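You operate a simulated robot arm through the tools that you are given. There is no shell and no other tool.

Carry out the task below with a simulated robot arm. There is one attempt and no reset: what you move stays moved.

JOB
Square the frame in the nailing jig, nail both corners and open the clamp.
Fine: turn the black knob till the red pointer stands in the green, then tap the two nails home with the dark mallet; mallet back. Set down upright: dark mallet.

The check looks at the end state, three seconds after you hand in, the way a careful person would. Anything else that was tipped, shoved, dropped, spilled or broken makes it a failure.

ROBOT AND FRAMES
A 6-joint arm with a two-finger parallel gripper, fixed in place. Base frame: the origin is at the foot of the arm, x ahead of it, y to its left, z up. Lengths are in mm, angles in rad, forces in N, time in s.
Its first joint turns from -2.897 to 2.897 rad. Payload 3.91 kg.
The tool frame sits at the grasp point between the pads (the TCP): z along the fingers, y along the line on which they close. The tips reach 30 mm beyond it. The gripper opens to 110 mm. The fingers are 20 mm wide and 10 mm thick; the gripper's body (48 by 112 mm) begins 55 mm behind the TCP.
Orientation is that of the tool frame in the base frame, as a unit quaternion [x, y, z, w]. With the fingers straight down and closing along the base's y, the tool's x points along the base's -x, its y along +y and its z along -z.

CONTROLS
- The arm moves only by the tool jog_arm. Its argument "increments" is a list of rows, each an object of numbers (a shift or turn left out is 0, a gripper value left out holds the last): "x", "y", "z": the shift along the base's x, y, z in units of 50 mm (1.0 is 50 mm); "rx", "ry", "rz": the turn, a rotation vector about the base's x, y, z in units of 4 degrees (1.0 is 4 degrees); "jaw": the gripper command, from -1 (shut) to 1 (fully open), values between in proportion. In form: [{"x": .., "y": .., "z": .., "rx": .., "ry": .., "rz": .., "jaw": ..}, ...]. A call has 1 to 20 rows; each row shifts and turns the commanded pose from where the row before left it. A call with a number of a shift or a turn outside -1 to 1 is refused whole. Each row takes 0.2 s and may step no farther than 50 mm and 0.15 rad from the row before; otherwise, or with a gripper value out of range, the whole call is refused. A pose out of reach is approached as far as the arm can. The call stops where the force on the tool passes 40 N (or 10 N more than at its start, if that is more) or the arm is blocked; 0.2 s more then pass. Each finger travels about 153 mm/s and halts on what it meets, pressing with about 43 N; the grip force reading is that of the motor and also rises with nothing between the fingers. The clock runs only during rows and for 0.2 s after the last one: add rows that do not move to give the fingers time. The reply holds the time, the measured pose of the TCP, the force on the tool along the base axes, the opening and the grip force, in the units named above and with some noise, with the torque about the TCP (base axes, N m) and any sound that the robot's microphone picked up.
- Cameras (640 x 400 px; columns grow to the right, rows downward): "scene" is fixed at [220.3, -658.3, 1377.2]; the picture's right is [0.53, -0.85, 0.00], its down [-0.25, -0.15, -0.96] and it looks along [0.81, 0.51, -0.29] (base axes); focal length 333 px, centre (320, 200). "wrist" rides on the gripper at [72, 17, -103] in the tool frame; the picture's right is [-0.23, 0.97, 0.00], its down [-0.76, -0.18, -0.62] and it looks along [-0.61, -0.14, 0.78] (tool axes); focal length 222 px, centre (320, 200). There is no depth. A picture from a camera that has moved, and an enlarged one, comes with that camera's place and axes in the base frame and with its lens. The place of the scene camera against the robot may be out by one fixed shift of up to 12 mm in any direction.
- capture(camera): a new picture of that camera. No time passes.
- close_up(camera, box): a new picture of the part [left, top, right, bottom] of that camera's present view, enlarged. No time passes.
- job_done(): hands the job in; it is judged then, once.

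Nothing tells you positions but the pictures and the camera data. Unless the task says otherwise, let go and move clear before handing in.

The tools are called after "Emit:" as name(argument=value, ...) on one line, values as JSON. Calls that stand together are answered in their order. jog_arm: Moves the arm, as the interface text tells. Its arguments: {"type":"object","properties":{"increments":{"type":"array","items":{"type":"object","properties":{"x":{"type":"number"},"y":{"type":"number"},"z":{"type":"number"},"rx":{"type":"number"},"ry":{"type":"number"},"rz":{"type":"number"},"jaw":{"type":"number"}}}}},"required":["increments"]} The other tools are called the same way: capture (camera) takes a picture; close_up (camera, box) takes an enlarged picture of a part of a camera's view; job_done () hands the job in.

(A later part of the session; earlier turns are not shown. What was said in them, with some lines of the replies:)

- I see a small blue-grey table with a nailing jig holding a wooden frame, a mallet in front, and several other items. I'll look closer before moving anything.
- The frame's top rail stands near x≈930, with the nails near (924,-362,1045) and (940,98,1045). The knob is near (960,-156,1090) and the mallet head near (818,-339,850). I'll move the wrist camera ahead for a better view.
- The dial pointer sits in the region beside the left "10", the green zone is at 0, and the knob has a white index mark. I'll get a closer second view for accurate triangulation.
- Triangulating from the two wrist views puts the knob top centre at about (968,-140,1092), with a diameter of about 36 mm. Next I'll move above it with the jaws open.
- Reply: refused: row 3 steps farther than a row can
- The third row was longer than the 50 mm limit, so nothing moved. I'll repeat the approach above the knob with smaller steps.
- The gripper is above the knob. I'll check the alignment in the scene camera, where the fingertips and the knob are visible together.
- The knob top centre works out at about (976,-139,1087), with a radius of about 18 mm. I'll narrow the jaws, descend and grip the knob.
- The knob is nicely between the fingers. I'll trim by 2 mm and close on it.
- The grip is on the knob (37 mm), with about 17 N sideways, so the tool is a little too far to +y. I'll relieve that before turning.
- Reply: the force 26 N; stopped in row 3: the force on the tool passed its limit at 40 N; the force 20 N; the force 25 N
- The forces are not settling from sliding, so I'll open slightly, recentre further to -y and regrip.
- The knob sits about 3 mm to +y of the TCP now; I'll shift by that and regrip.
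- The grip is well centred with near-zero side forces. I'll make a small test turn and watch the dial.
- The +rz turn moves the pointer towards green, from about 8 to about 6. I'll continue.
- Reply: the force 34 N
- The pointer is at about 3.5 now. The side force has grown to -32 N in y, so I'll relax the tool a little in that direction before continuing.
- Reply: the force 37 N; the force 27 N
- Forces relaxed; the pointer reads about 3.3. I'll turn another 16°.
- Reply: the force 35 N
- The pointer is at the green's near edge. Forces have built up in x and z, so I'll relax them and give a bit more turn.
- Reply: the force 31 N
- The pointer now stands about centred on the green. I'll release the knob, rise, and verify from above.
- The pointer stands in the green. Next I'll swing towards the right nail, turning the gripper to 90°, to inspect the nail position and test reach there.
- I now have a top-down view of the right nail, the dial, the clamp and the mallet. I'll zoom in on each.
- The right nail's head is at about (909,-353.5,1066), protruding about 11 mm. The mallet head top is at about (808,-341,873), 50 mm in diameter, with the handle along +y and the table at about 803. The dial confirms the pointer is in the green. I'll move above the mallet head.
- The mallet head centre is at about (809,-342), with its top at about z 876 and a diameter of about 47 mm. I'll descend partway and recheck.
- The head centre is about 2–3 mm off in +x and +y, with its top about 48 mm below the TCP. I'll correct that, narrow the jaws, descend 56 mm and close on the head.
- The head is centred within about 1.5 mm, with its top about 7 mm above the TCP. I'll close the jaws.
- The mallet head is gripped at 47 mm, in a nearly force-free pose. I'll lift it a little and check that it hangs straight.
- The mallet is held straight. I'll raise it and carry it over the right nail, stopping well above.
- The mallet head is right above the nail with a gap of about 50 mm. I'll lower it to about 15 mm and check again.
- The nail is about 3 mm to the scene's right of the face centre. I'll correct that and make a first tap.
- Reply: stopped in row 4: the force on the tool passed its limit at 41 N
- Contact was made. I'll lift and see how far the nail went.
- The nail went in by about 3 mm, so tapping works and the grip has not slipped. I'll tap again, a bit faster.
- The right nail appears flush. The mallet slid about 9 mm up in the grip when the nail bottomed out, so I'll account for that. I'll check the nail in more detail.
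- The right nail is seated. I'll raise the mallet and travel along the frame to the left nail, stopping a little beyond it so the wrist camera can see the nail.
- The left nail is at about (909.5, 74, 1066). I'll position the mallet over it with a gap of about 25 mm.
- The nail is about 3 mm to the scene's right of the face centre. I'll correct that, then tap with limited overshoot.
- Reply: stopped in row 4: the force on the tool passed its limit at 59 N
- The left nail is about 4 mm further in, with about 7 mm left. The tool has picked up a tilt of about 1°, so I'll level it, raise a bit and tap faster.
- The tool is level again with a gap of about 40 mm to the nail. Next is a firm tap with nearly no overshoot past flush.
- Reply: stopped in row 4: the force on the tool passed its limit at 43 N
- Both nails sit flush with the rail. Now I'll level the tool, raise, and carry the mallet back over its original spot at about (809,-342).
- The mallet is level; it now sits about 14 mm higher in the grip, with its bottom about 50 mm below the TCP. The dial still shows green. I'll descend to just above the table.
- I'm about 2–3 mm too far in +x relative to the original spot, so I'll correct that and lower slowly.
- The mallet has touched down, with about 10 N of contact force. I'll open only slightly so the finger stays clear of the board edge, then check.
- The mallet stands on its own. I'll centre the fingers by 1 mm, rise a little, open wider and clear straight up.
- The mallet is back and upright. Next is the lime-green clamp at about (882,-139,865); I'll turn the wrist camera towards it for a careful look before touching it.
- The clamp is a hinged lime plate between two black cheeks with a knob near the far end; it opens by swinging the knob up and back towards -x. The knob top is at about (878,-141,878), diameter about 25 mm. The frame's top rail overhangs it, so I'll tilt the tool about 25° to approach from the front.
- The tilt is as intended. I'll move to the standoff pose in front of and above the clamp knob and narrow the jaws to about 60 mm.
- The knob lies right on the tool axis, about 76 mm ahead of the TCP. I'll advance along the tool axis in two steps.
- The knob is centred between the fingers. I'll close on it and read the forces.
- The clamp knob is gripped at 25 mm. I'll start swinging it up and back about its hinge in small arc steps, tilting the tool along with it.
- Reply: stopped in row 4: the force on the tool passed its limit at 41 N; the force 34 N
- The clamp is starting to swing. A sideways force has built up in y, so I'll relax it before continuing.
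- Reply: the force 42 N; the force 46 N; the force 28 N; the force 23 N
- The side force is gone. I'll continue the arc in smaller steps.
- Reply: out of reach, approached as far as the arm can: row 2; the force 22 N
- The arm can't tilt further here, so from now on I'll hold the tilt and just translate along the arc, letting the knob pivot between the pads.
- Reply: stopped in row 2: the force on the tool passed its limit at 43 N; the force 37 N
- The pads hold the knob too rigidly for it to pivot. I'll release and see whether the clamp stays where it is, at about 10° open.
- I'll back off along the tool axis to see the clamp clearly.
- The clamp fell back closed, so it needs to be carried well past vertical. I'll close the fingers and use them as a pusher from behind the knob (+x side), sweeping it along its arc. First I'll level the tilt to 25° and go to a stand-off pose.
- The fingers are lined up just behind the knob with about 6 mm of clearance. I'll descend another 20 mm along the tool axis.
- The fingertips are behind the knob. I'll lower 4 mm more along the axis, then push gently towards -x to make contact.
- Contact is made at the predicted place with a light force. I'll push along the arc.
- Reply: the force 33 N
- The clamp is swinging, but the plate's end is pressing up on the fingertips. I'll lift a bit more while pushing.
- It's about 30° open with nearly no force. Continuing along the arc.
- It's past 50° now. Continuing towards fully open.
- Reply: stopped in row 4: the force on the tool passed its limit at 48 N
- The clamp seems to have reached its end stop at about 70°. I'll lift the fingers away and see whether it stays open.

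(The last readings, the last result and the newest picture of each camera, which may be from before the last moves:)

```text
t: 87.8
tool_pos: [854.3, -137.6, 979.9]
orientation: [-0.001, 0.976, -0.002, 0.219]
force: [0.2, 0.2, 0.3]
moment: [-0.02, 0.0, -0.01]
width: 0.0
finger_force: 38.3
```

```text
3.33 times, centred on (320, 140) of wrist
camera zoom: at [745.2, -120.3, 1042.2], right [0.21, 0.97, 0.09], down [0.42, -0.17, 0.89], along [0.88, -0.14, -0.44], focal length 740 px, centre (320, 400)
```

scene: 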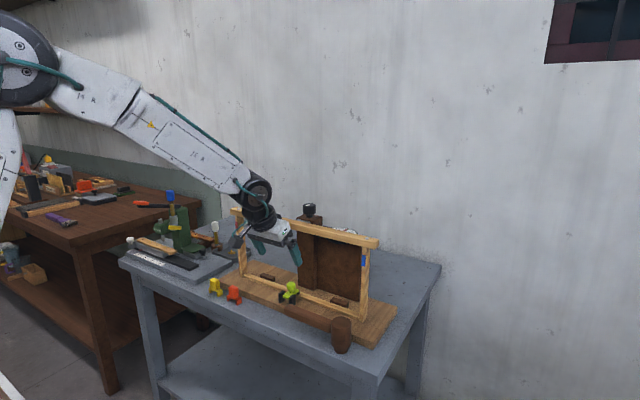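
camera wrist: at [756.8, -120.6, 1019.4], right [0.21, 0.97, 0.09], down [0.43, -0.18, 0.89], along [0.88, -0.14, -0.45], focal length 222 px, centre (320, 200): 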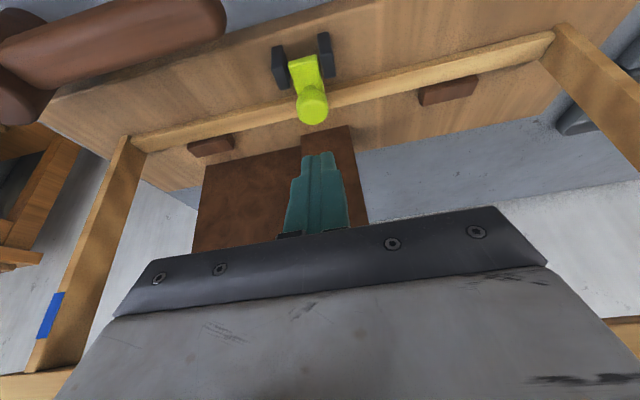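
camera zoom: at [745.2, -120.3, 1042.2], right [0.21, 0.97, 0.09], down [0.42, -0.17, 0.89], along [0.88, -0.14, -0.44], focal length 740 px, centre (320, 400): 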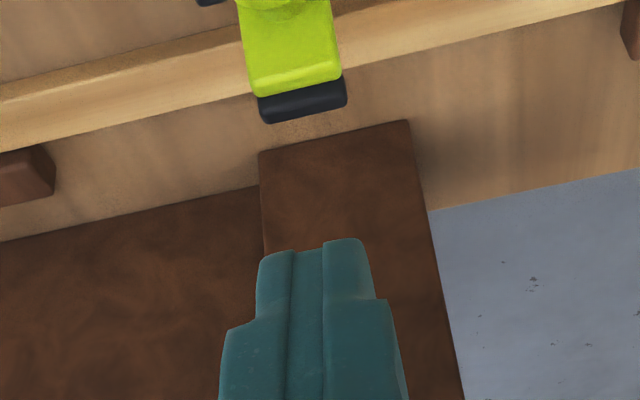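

The clamp stays open at about 70° with its pad well clear of the rail. To be sure it's at its end stop, I'll gently test-push it from behind.

Emit:
jog_arm(increments=[{"x": 0.25, "z": -0.53, "y": -0.04}, {"x": 0.25, "z": -0.53}, {"x": 0.25, "z": -0.53}, {}, {}])

Emit:
close_up(camera="scene", box=[260, 250, 320, 310])

Emit:
close_up(camera="wrist", box=[260, 80, 380, 200])

```text
t: 88.8
tool_pos: [893.9, -140.7, 905.6]
orientation: [0.001, 0.974, -0.005, 0.228]
force: [1.7, -0.2, 0.8]
moment: [0.0, -0.06, -0.01]
width: 0.0
finger_force: 37.1
stopped in row 4: the force on the tool passed its limit at 42 N (the readings are from after the stop); the commanded pose is now the measured one
```

```text
6.67 times, centred on (290, 280) of scene
camera zoom: at [220.3, -658.3, 1377.2], right [0.53, -0.85, 0.0], down [-0.25, -0.15, -0.96], along [0.81, 0.51, -0.29], focal length 2221 px, centre (520, -333)
```

zoom: 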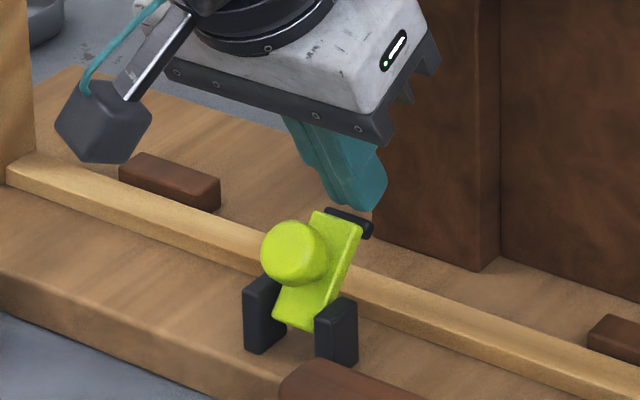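

```text
3.33 times, centred on (320, 140) of wrist
camera zoom: at [784.9, -121.9, 965.2], right [0.2, 0.97, 0.09], down [0.4, -0.17, 0.9], along [0.89, -0.15, -0.43], focal length 740 px, centre (320, 400)
```

zoom: 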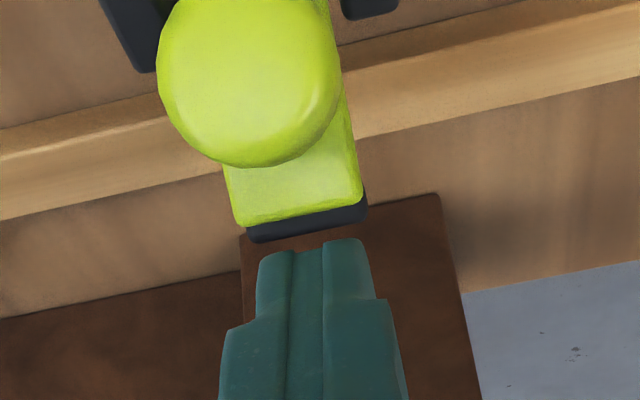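

My descent touched the clamp's end from above and pushed it back to about 45°. It isn't a problem; I'll lift off, come down behind the knob again and push it back to its open stop, then leave it.

Emit:
jog_arm(increments=[{"z": 0.4, "ry": 0.3}, {"z": 0.5}, {"x": -0.27}, {"x": -0.27}, {}, {}])

Emit:
close_up(camera="scene", box=[250, 240, 330, 310])

Emit:
close_up(camera="wrist", box=[260, 60, 380, 200])

```text
t: 90.2
tool_pos: [868.7, -142.4, 948.7]
orientation: [-0.001, 0.976, -0.004, 0.219]
force: [-0.2, -0.1, 0.0]
moment: [-0.02, 0.0, 0.03]
width: 0.1
finger_force: 37.5
```

```text
5.71 times, centred on (290, 275) of scene
camera zoom: at [220.3, -658.3, 1377.2], right [0.53, -0.85, 0.0], down [-0.25, -0.15, -0.96], along [0.81, 0.51, -0.29], focal length 1903 px, centre (491, -229)
```

zoom: 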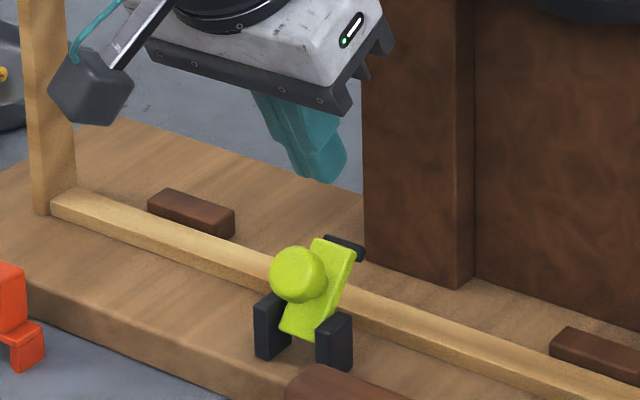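

```text
2.86 times, centred on (320, 130) of wrist
camera zoom: at [759.8, -123.6, 1011.4], right [0.21, 0.97, 0.09], down [0.42, -0.17, 0.89], along [0.88, -0.15, -0.45], focal length 635 px, centre (320, 400)
```

zoom: 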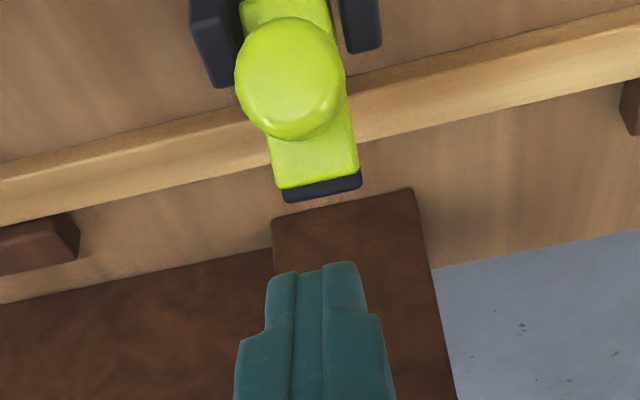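

The clamp holds at about 45° on its own. I'll come down between the knob and the plate's end and push the knob towards -x again.

Emit:
jog_arm(increments=[{"z": -0.35, "y": 0.03}, {"z": -0.37}, {"x": -0.07}, {"x": -0.07}, {}])

Emit:
close_up(camera="scene", box=[260, 250, 320, 310])

Emit:
close_up(camera="wrist", box=[260, 80, 380, 200])

```text
t: 91.3
tool_pos: [860.6, -136.7, 912.7]
orientation: [-0.002, 0.976, -0.003, 0.217]
force: [1.0, -0.1, -0.6]
moment: [-0.01, -0.01, 0.01]
width: 0.4
finger_force: 38.1
```

```text
6.67 times, centred on (290, 280) of scene
camera zoom: at [220.3, -658.3, 1377.2], right [0.53, -0.85, 0.0], down [-0.25, -0.15, -0.96], along [0.81, 0.51, -0.29], focal length 2221 px, centre (520, -333)
```

zoom: 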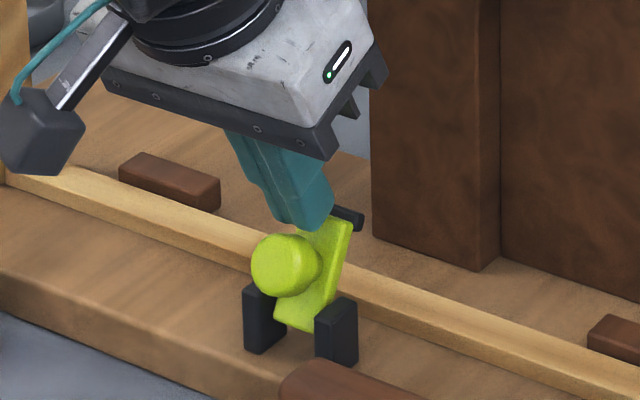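

```text
3.33 times, centred on (320, 140) of wrist
camera zoom: at [751.8, -119.5, 975.5], right [0.21, 0.97, 0.09], down [0.43, -0.17, 0.89], along [0.88, -0.14, -0.45], focal length 740 px, centre (320, 400)
```

zoom: 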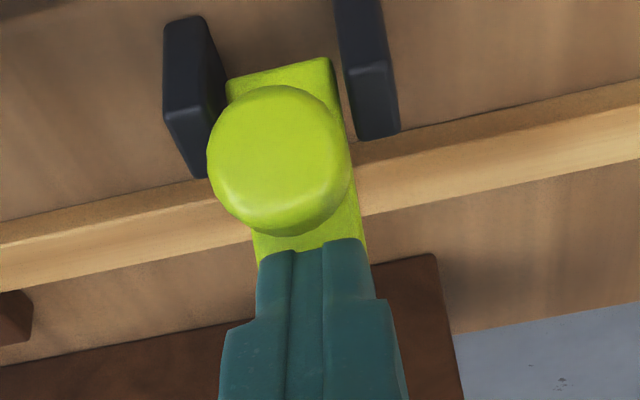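

Emit:
jog_arm(increments=[{"x": -0.04}, {"x": -0.04}, {"x": -0.04, "z": -0.01}, {}])

Emit:
close_up(camera="scene", box=[260, 250, 320, 310])

```text
t: 92.3
tool_pos: [855.6, -138.1, 913.0]
orientation: [-0.001, 0.976, -0.004, 0.218]
force: [0.8, -0.5, -0.3]
moment: [0.02, -0.03, 0.01]
width: 0.0
finger_force: 38.5
```

```text
6.67 times, centred on (290, 280) of scene
camera zoom: at [220.3, -658.3, 1377.2], right [0.53, -0.85, 0.0], down [-0.25, -0.15, -0.96], along [0.81, 0.51, -0.29], focal length 2221 px, centre (520, -333)
```

zoom: 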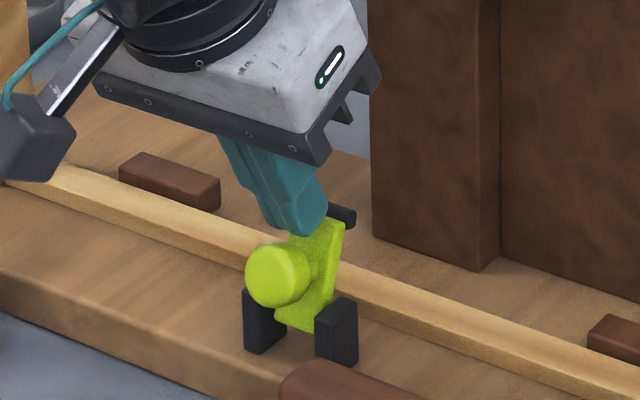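

Emit:
jog_arm(increments=[{"x": -0.03}, {"x": -0.03}, {}])

Emit:
close_up(camera="scene", box=[260, 250, 320, 310])

```text
t: 93.2
tool_pos: [853.2, -138.2, 914.7]
orientation: [-0.002, 0.976, -0.003, 0.218]
force: [-0.5, -0.1, 1.0]
moment: [-0.04, 0.0, -0.02]
width: 0.0
finger_force: 37.6
```

```text
6.67 times, centred on (290, 280) of scene
camera zoom: at [220.3, -658.3, 1377.2], right [0.53, -0.85, 0.0], down [-0.25, -0.15, -0.96], along [0.81, 0.51, -0.29], focal length 2221 px, centre (520, -333)
```

zoom: 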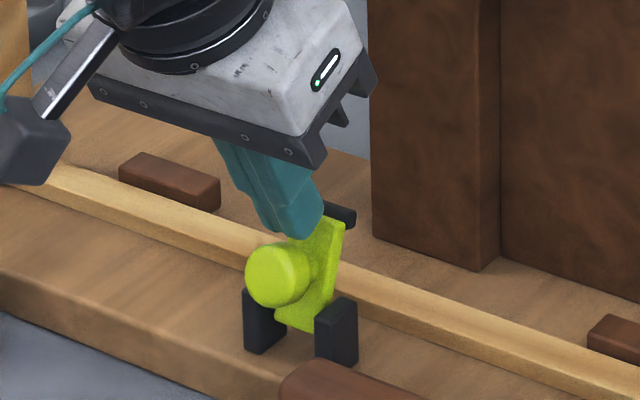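

The clamp rests in the same pose as before, with no force on the fingers, so that is its open stop. I'll retreat straight up, then back away from the jig.

Emit:
jog_arm(increments=[{"z": 0.3}, {"z": 0.6}, {"z": 0.8}, {"x": -0.5, "z": 0.6}, {"x": -0.6, "z": 0.7}, {"x": -0.6, "z": 0.7}, {"x": -0.6, "z": 0.7}, {"ry": 0.9, "jaw": 0}, {"ry": 0.9}, {"ry": 0.9}, {"ry": 0.9}, {"ry": 0.9}, {"ry": 0.9}, {"ry": 0.8}, {}])

Emit:
capture(camera="scene")

Emit:
close_up(camera="scene", box=[200, 190, 420, 360])

Emit:
close_up(camera="scene", box=[260, 250, 320, 310])

Emit:
capture(camera="wrist")

```text
t: 96.3
tool_pos: [737.0, -138.0, 1133.4]
orientation: [-0.002, 1.0, -0.003, 0.003]
force: [-0.8, 0.8, -0.9]
moment: [-0.01, 0.0, 0.01]
width: 54.9
finger_force: 0.0
```

```text
taken
```

scene: 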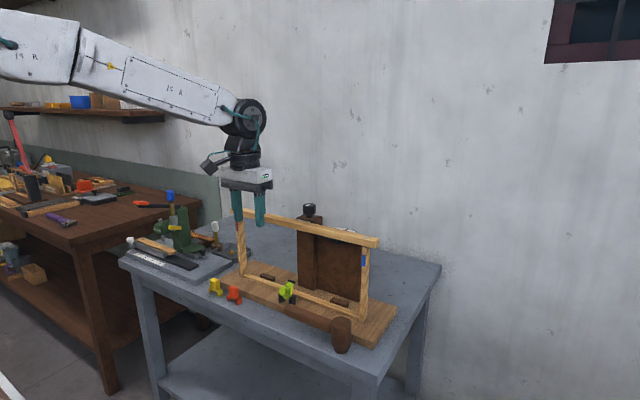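

```text
2.35 times, centred on (310, 275) of scene
camera zoom: at [220.3, -658.3, 1377.2], right [0.53, -0.85, 0.0], down [-0.25, -0.15, -0.96], along [0.81, 0.51, -0.29], focal length 784 px, centre (344, 24)
```

zoom: 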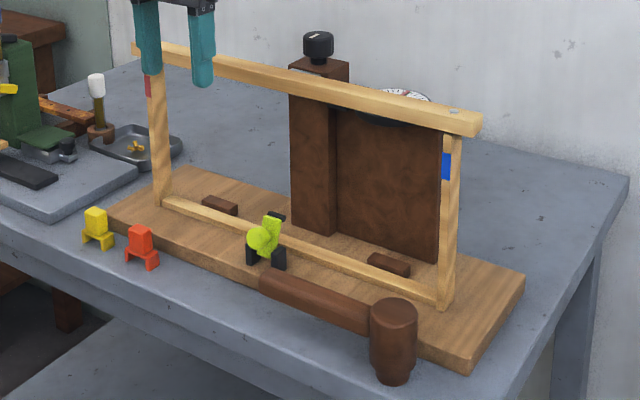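

```text
6.67 times, centred on (290, 280) of scene
camera zoom: at [220.3, -658.3, 1377.2], right [0.53, -0.85, 0.0], down [-0.25, -0.15, -0.96], along [0.81, 0.51, -0.29], focal length 2221 px, centre (520, -333)
```

zoom: 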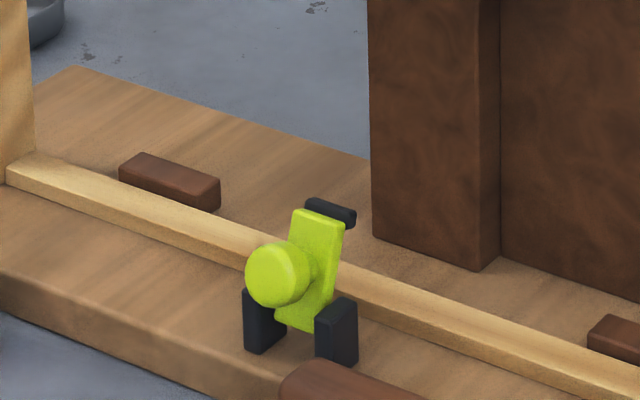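

```text
taken
camera wrist: at [664.6, -120.0, 1236.8], right [0.22, 0.97, -0.01], down [0.76, -0.17, 0.63], along [0.61, -0.15, -0.78], focal length 222 px, centre (320, 200)
```

wrist: 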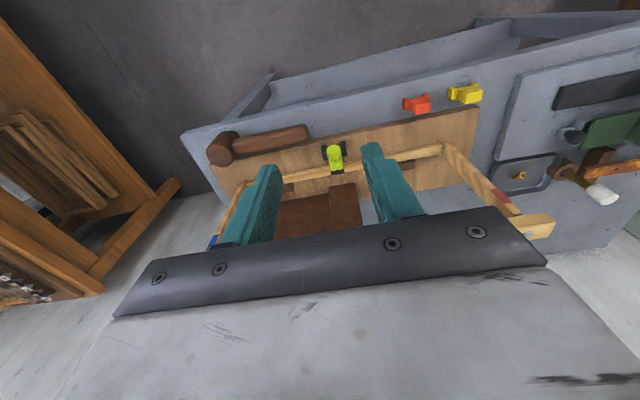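

The clamp is open, the mallet stands in its place and the arm is clear. I'll do a last check of the dial and both nails.

Emit:
close_up(camera="scene", box=[330, 220, 370, 245])

Emit:
close_up(camera="scene", box=[362, 230, 382, 244])

Emit:
jog_arm(increments=[{"z": 0.8}, {"z": 0.8}, {"x": 0.6, "z": 0.5}, {"x": 0.7}, {"x": 0.7, "y": -0.3}, {"x": 0.3, "y": -0.6}, {}, {}])

Emit:
capture(camera="wrist")

Emit:
close_up(camera="scene", box=[225, 195, 255, 217])

```text
16.00 times, centred on (350, 232) of scene
camera zoom: at [220.3, -658.3, 1377.2], right [0.53, -0.85, 0.0], down [-0.25, -0.15, -0.96], along [0.81, 0.51, -0.29], focal length 5330 px, centre (-160, -320)
```

zoom: 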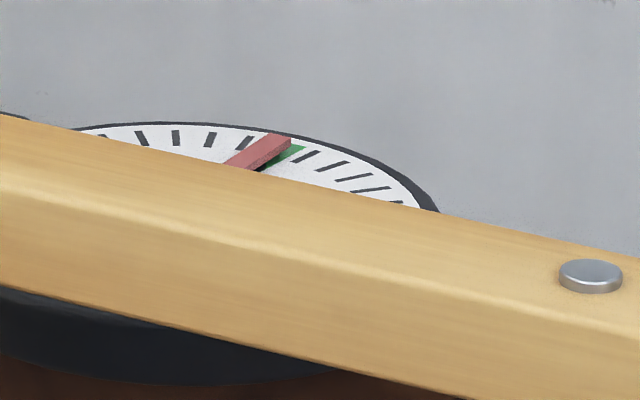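

```text
16.00 times, centred on (372, 237) of scene
camera zoom: at [220.3, -658.3, 1377.2], right [0.53, -0.85, 0.0], down [-0.25, -0.15, -0.96], along [0.81, 0.51, -0.29], focal length 5330 px, centre (-512, -392)
```

zoom: 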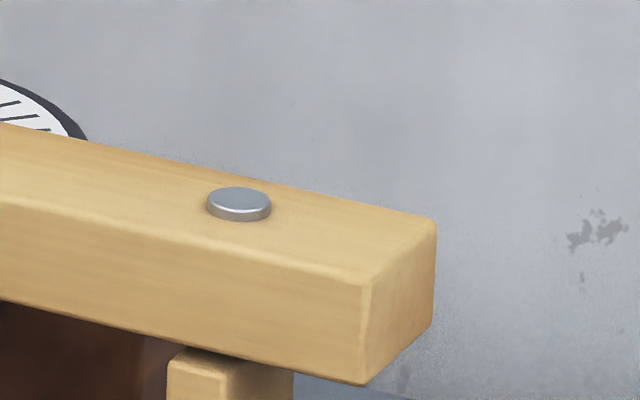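

```text
t: 98.2
tool_pos: [849.8, -183.3, 1238.4]
orientation: [-0.001, 1.0, -0.003, 0.004]
force: [-0.8, -0.3, 0.2]
moment: [0.04, 0.0, -0.01]
width: 55.1
finger_force: 0.1
```

```text
taken
camera wrist: at [777.3, -165.3, 1340.4], right [0.22, 0.97, -0.01], down [0.76, -0.17, 0.63], along [0.61, -0.15, -0.78], focal length 222 px, centre (320, 200)
```

wrist: 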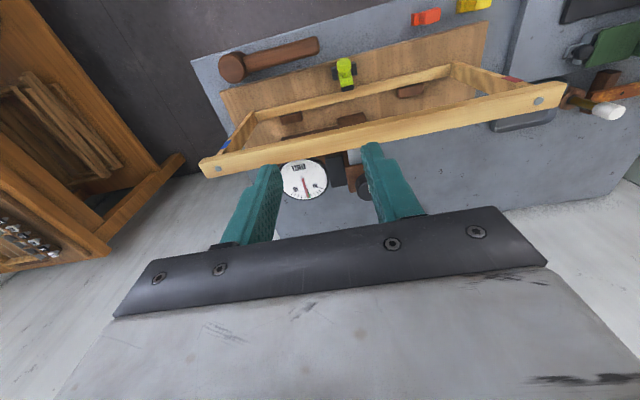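

```text
16.00 times, centred on (240, 206) of scene
camera zoom: at [220.3, -658.3, 1377.2], right [0.53, -0.85, 0.0], down [-0.25, -0.15, -0.96], along [0.81, 0.51, -0.29], focal length 5330 px, centre (1600, 104)
```

zoom: 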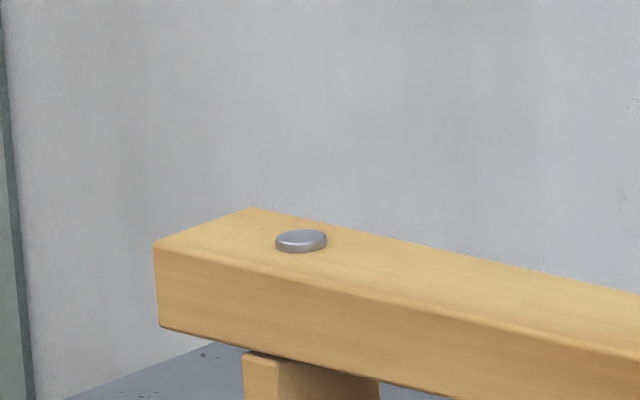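

The right end of the top rail looks about 3 mm higher than before the clamp was opened. I'll compare the same views as earlier to understand what changed.

Emit:
close_up(camera="scene", box=[210, 230, 400, 360])

Emit:
close_up(camera="scene", box=[335, 290, 395, 340])

Emit:
close_up(camera="scene", box=[225, 250, 285, 300])

Emit:
close_up(camera="wrist", box=[190, 60, 350, 210])

Emit:
close_up(camera="wrist", box=[270, 150, 340, 210])

```text
3.08 times, centred on (305, 295) of scene
camera zoom: at [220.3, -658.3, 1377.2], right [0.53, -0.85, 0.0], down [-0.25, -0.15, -0.96], along [0.81, 0.51, -0.29], focal length 1025 px, centre (366, -92)
```

zoom: 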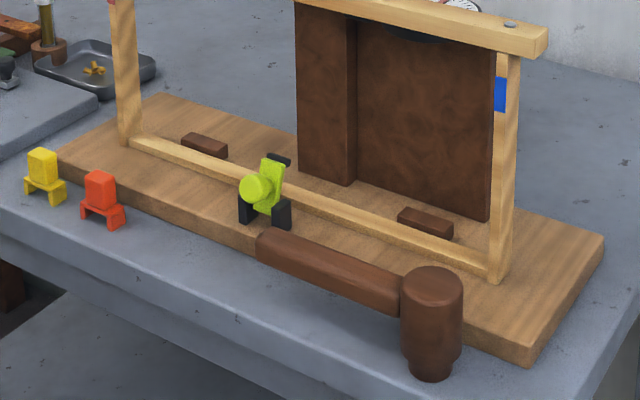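

```text
8.00 times, centred on (365, 315) of scene
camera zoom: at [220.3, -658.3, 1377.2], right [0.53, -0.85, 0.0], down [-0.25, -0.15, -0.96], along [0.81, 0.51, -0.29], focal length 2665 px, centre (-40, -720)
```

zoom: 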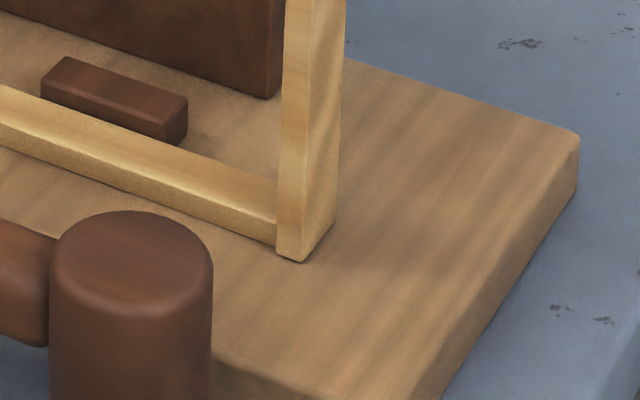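

```text
8.00 times, centred on (255, 275) of scene
camera zoom: at [220.3, -658.3, 1377.2], right [0.53, -0.85, 0.0], down [-0.25, -0.15, -0.96], along [0.81, 0.51, -0.29], focal length 2665 px, centre (840, -400)
```

zoom: 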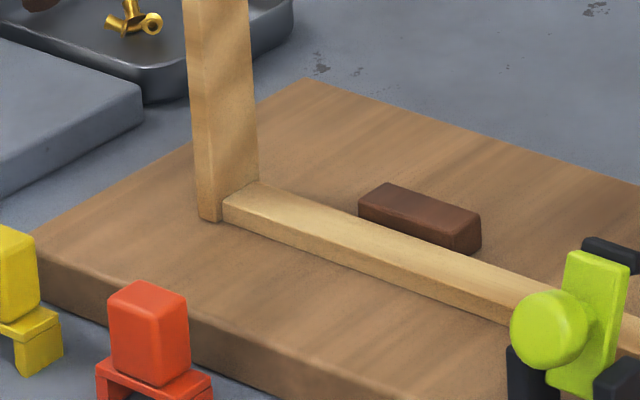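

```text
2.67 times, centred on (270, 135) of wrist
camera zoom: at [777.3, -165.3, 1340.4], right [0.22, 0.97, -0.01], down [0.76, -0.17, 0.63], along [0.61, -0.15, -0.78], focal length 592 px, centre (453, 373)
```

zoom: 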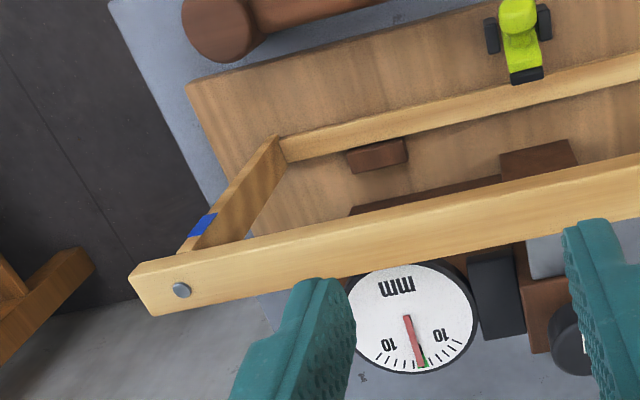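

```text
6.67 times, centred on (305, 180) of wrist
camera zoom: at [777.3, -165.3, 1340.4], right [0.22, 0.97, -0.01], down [0.76, -0.17, 0.63], along [0.61, -0.15, -0.78], focal length 1481 px, centre (420, 333)
```

zoom: 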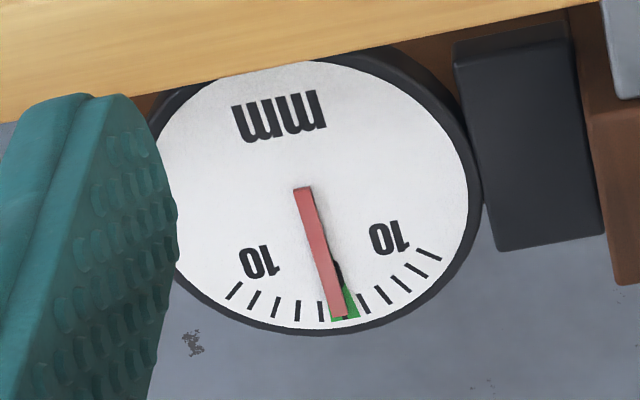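

Emit:
close_up(camera="scene", box=[240, 220, 340, 320])

Emit:
close_up(camera="scene", box=[310, 170, 400, 260])

Emit:
close_up(camera="scene", box=[345, 230, 395, 270])

Emit:
close_up(camera="scene", box=[215, 195, 265, 235])

```text
4.00 times, centred on (290, 270) of scene
camera zoom: at [220.3, -658.3, 1377.2], right [0.53, -0.85, 0.0], down [-0.25, -0.15, -0.96], along [0.81, 0.51, -0.29], focal length 1332 px, centre (440, -80)
```

zoom: 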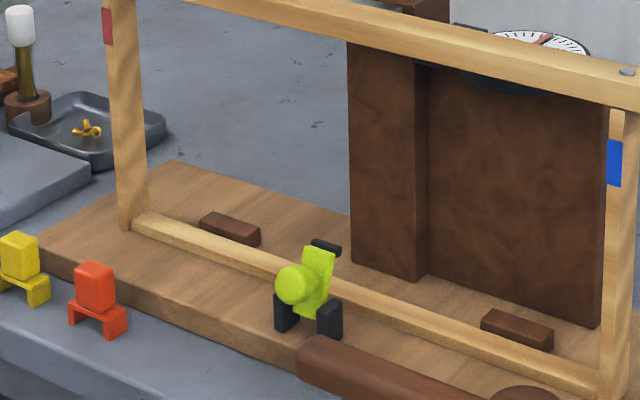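

```text
4.44 times, centred on (355, 215) of scene
camera zoom: at [220.3, -658.3, 1377.2], right [0.53, -0.85, 0.0], down [-0.25, -0.15, -0.96], along [0.81, 0.51, -0.29], focal length 1480 px, centre (164, 133)
```

zoom: 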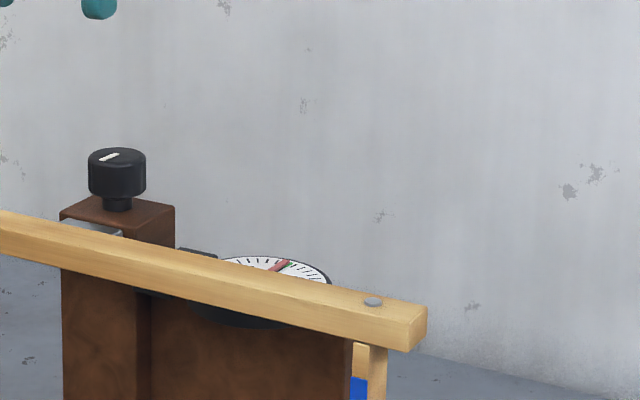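

```text
10.00 times, centred on (370, 250) of scene
camera zoom: at [220.3, -658.3, 1377.2], right [0.53, -0.85, 0.0], down [-0.25, -0.15, -0.96], along [0.81, 0.51, -0.29], focal length 3331 px, centre (-180, -300)
```

zoom: 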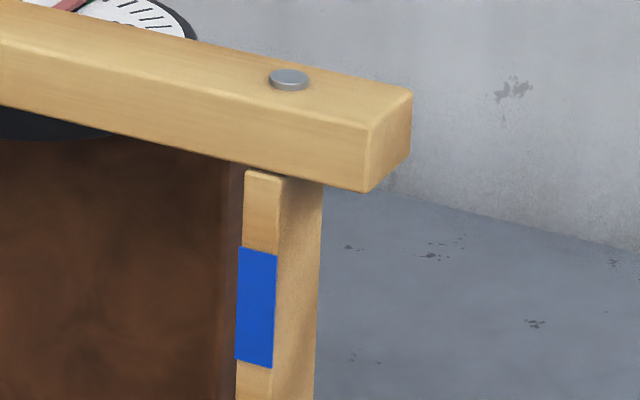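

```text
10.00 times, centred on (240, 215) of scene
camera zoom: at [220.3, -658.3, 1377.2], right [0.53, -0.85, 0.0], down [-0.25, -0.15, -0.96], along [0.81, 0.51, -0.29], focal length 3331 px, centre (1120, 50)
```

zoom: 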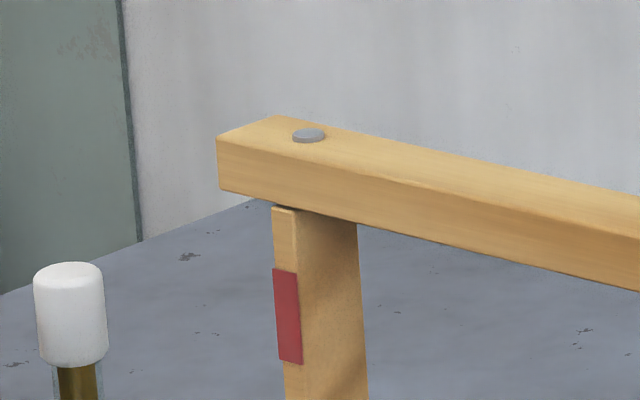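

Readings differ slightly between the two moments, so I'll re-take the same high-zoom views now and after a short pause to see whether the frame is moving or settling.

Emit:
close_up(camera="scene", box=[362, 230, 382, 244])

Emit:
jog_arm(increments=[{"z": 0.5}, {"x": -0.8, "z": 0.3}, {"x": -0.8}, {}, {}])

Emit:
close_up(camera="scene", box=[362, 230, 382, 244])

Emit:
close_up(camera="scene", box=[225, 195, 255, 217])

```text
16.00 times, centred on (372, 237) of scene
camera zoom: at [220.3, -658.3, 1377.2], right [0.53, -0.85, 0.0], down [-0.25, -0.15, -0.96], along [0.81, 0.51, -0.29], focal length 5330 px, centre (-512, -392)
```

zoom: 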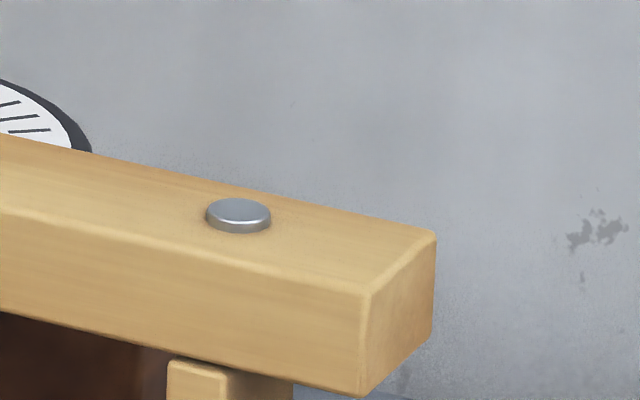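

```text
t: 99.3
tool_pos: [772.0, -180.3, 1279.7]
orientation: [-0.001, 1.0, -0.003, 0.003]
force: [-0.7, 0.4, -0.9]
moment: [0.01, -0.01, 0.01]
width: 54.8
finger_force: 0.0
```

```text
16.00 times, centred on (372, 237) of scene
camera zoom: at [220.3, -658.3, 1377.2], right [0.53, -0.85, 0.0], down [-0.25, -0.15, -0.96], along [0.81, 0.51, -0.29], focal length 5330 px, centre (-512, -392)
```

zoom: 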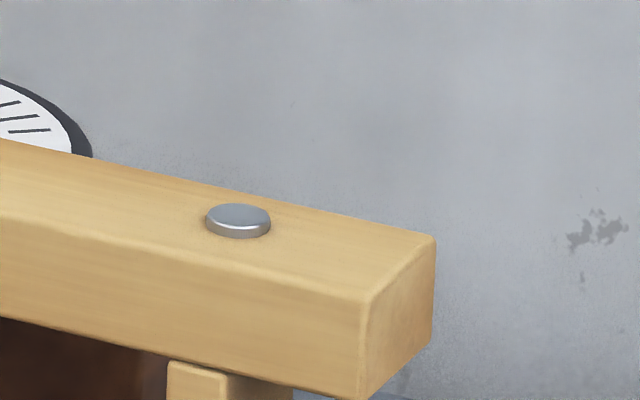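

```text
16.00 times, centred on (240, 206) of scene
camera zoom: at [220.3, -658.3, 1377.2], right [0.53, -0.85, 0.0], down [-0.25, -0.15, -0.96], along [0.81, 0.51, -0.29], focal length 5330 px, centre (1600, 104)
```

zoom: 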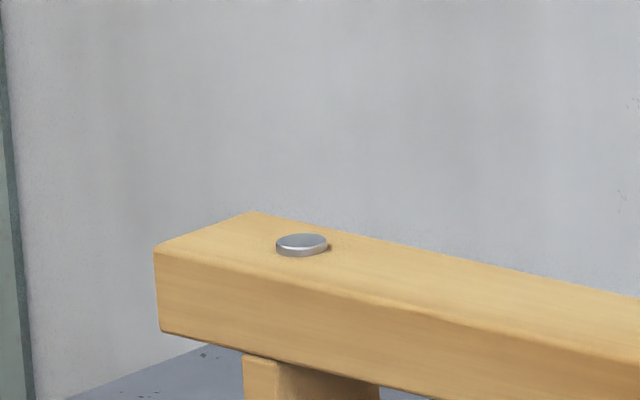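

The rail was slightly lifted and is settling back to exactly where it was (nail row 203 → 215 → 220, originally 221). I'll wait a little and do the final check.

Emit:
jog_arm(increments=[{}, {}, {}, {}, {}, {}, {}, {}, {}, {}])

Emit:
close_up(camera="scene", box=[362, 230, 382, 244])

Emit:
close_up(camera="scene", box=[330, 220, 370, 245])

Emit:
close_up(camera="scene", box=[200, 190, 420, 360])

Emit:
capture(camera="wrist")

Emit:
close_up(camera="wrist", box=[260, 120, 360, 200])

```text
t: 101.5
tool_pos: [771.2, -181.5, 1279.5]
orientation: [-0.001, 1.0, -0.003, 0.003]
force: [-0.5, -0.1, 0.0]
moment: [0.01, 0.0, -0.01]
width: 55.2
finger_force: 0.1
```

```text
16.00 times, centred on (372, 237) of scene
camera zoom: at [220.3, -658.3, 1377.2], right [0.53, -0.85, 0.0], down [-0.25, -0.15, -0.96], along [0.81, 0.51, -0.29], focal length 5330 px, centre (-512, -392)
```

zoom: 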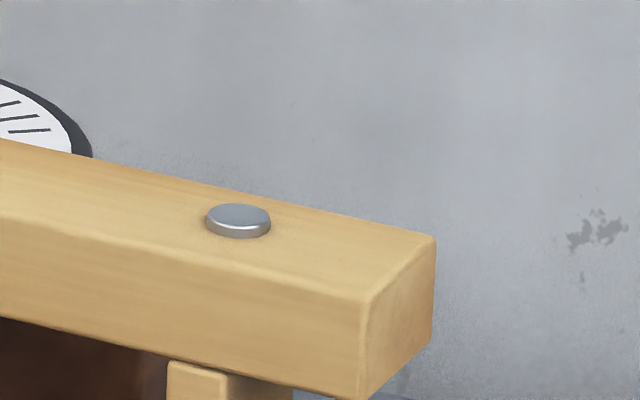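

```text
16.00 times, centred on (350, 232) of scene
camera zoom: at [220.3, -658.3, 1377.2], right [0.53, -0.85, 0.0], down [-0.25, -0.15, -0.96], along [0.81, 0.51, -0.29], focal length 5330 px, centre (-160, -320)
```

zoom: 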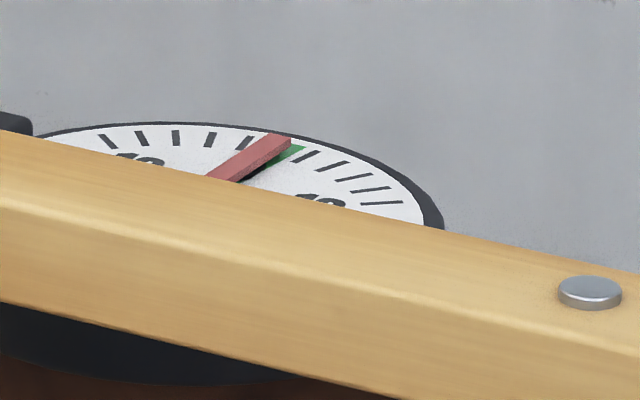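

```text
2.35 times, centred on (310, 275) of scene
camera zoom: at [220.3, -658.3, 1377.2], right [0.53, -0.85, 0.0], down [-0.25, -0.15, -0.96], along [0.81, 0.51, -0.29], focal length 784 px, centre (344, 24)
```

zoom: 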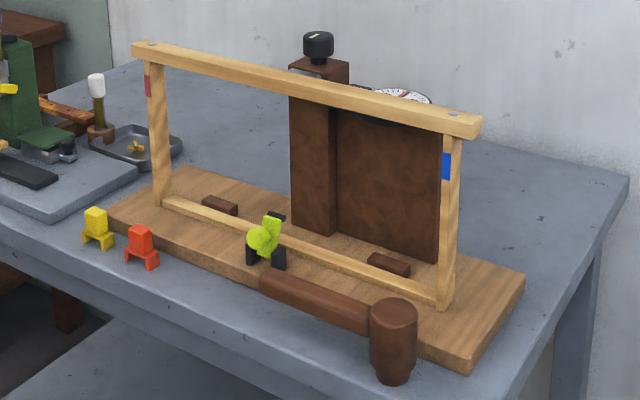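

```text
taken
camera wrist: at [699.0, -162.6, 1381.7], right [0.22, 0.97, -0.01], down [0.76, -0.17, 0.63], along [0.61, -0.15, -0.78], focal length 222 px, centre (320, 200)
```

wrist: 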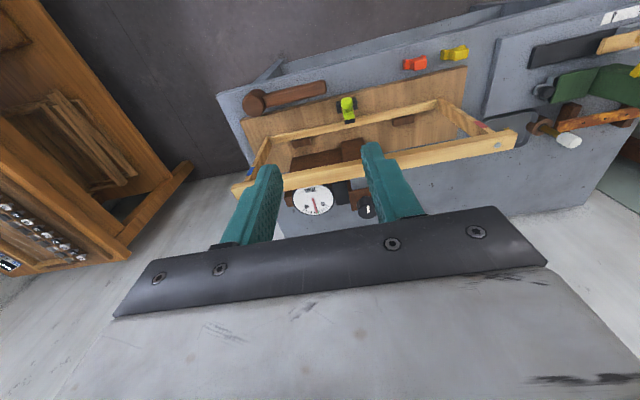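

```text
5.00 times, centred on (310, 160) of wrist
camera zoom: at [699.0, -162.6, 1381.7], right [0.22, 0.97, -0.01], down [0.76, -0.17, 0.63], along [0.61, -0.15, -0.78], focal length 1111 px, centre (370, 400)
```

zoom: 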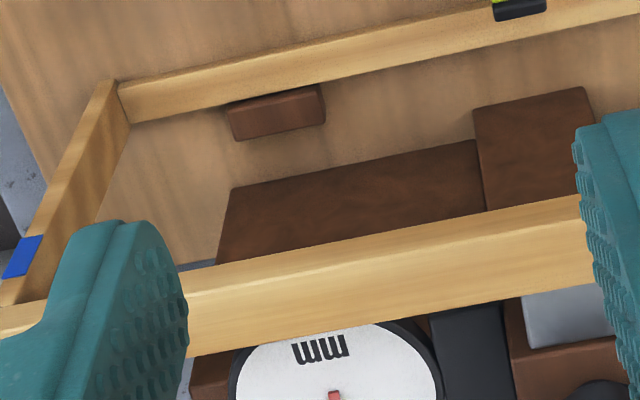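

The red pointer stands in the green and both nails are flush. The clamp is open and the dark mallet is back upright on its spot. Nothing else has moved and the arm is clear, so I'm handing in.

Emit:
job_done()

```text
The job is handed in.
```

The job is done and handed in; I haven't seen the verdict. On my last check of the pictures:

- **Frame:** the red pointer stands in the green on the dial, about at zero.
- **Nails:** both are tapped flush with the top rail.
- **Mallet:** it stands upright on its original spot, within a few millimetres.
- **Clamp:** it is swung fully open, at about 70°. It fell back closed on my first attempt. Later, while testing its stop, I bumped it partly shut, then pushed it open again.
- **Frame rail:** after I opened the clamp, the right end of the top rail sat about 3 mm high. I don't know why. It settled back to its earlier position before I handed in.

As far as I could see, nothing else on the table moved. The gripper was empty and clear of the jig when I handed in.
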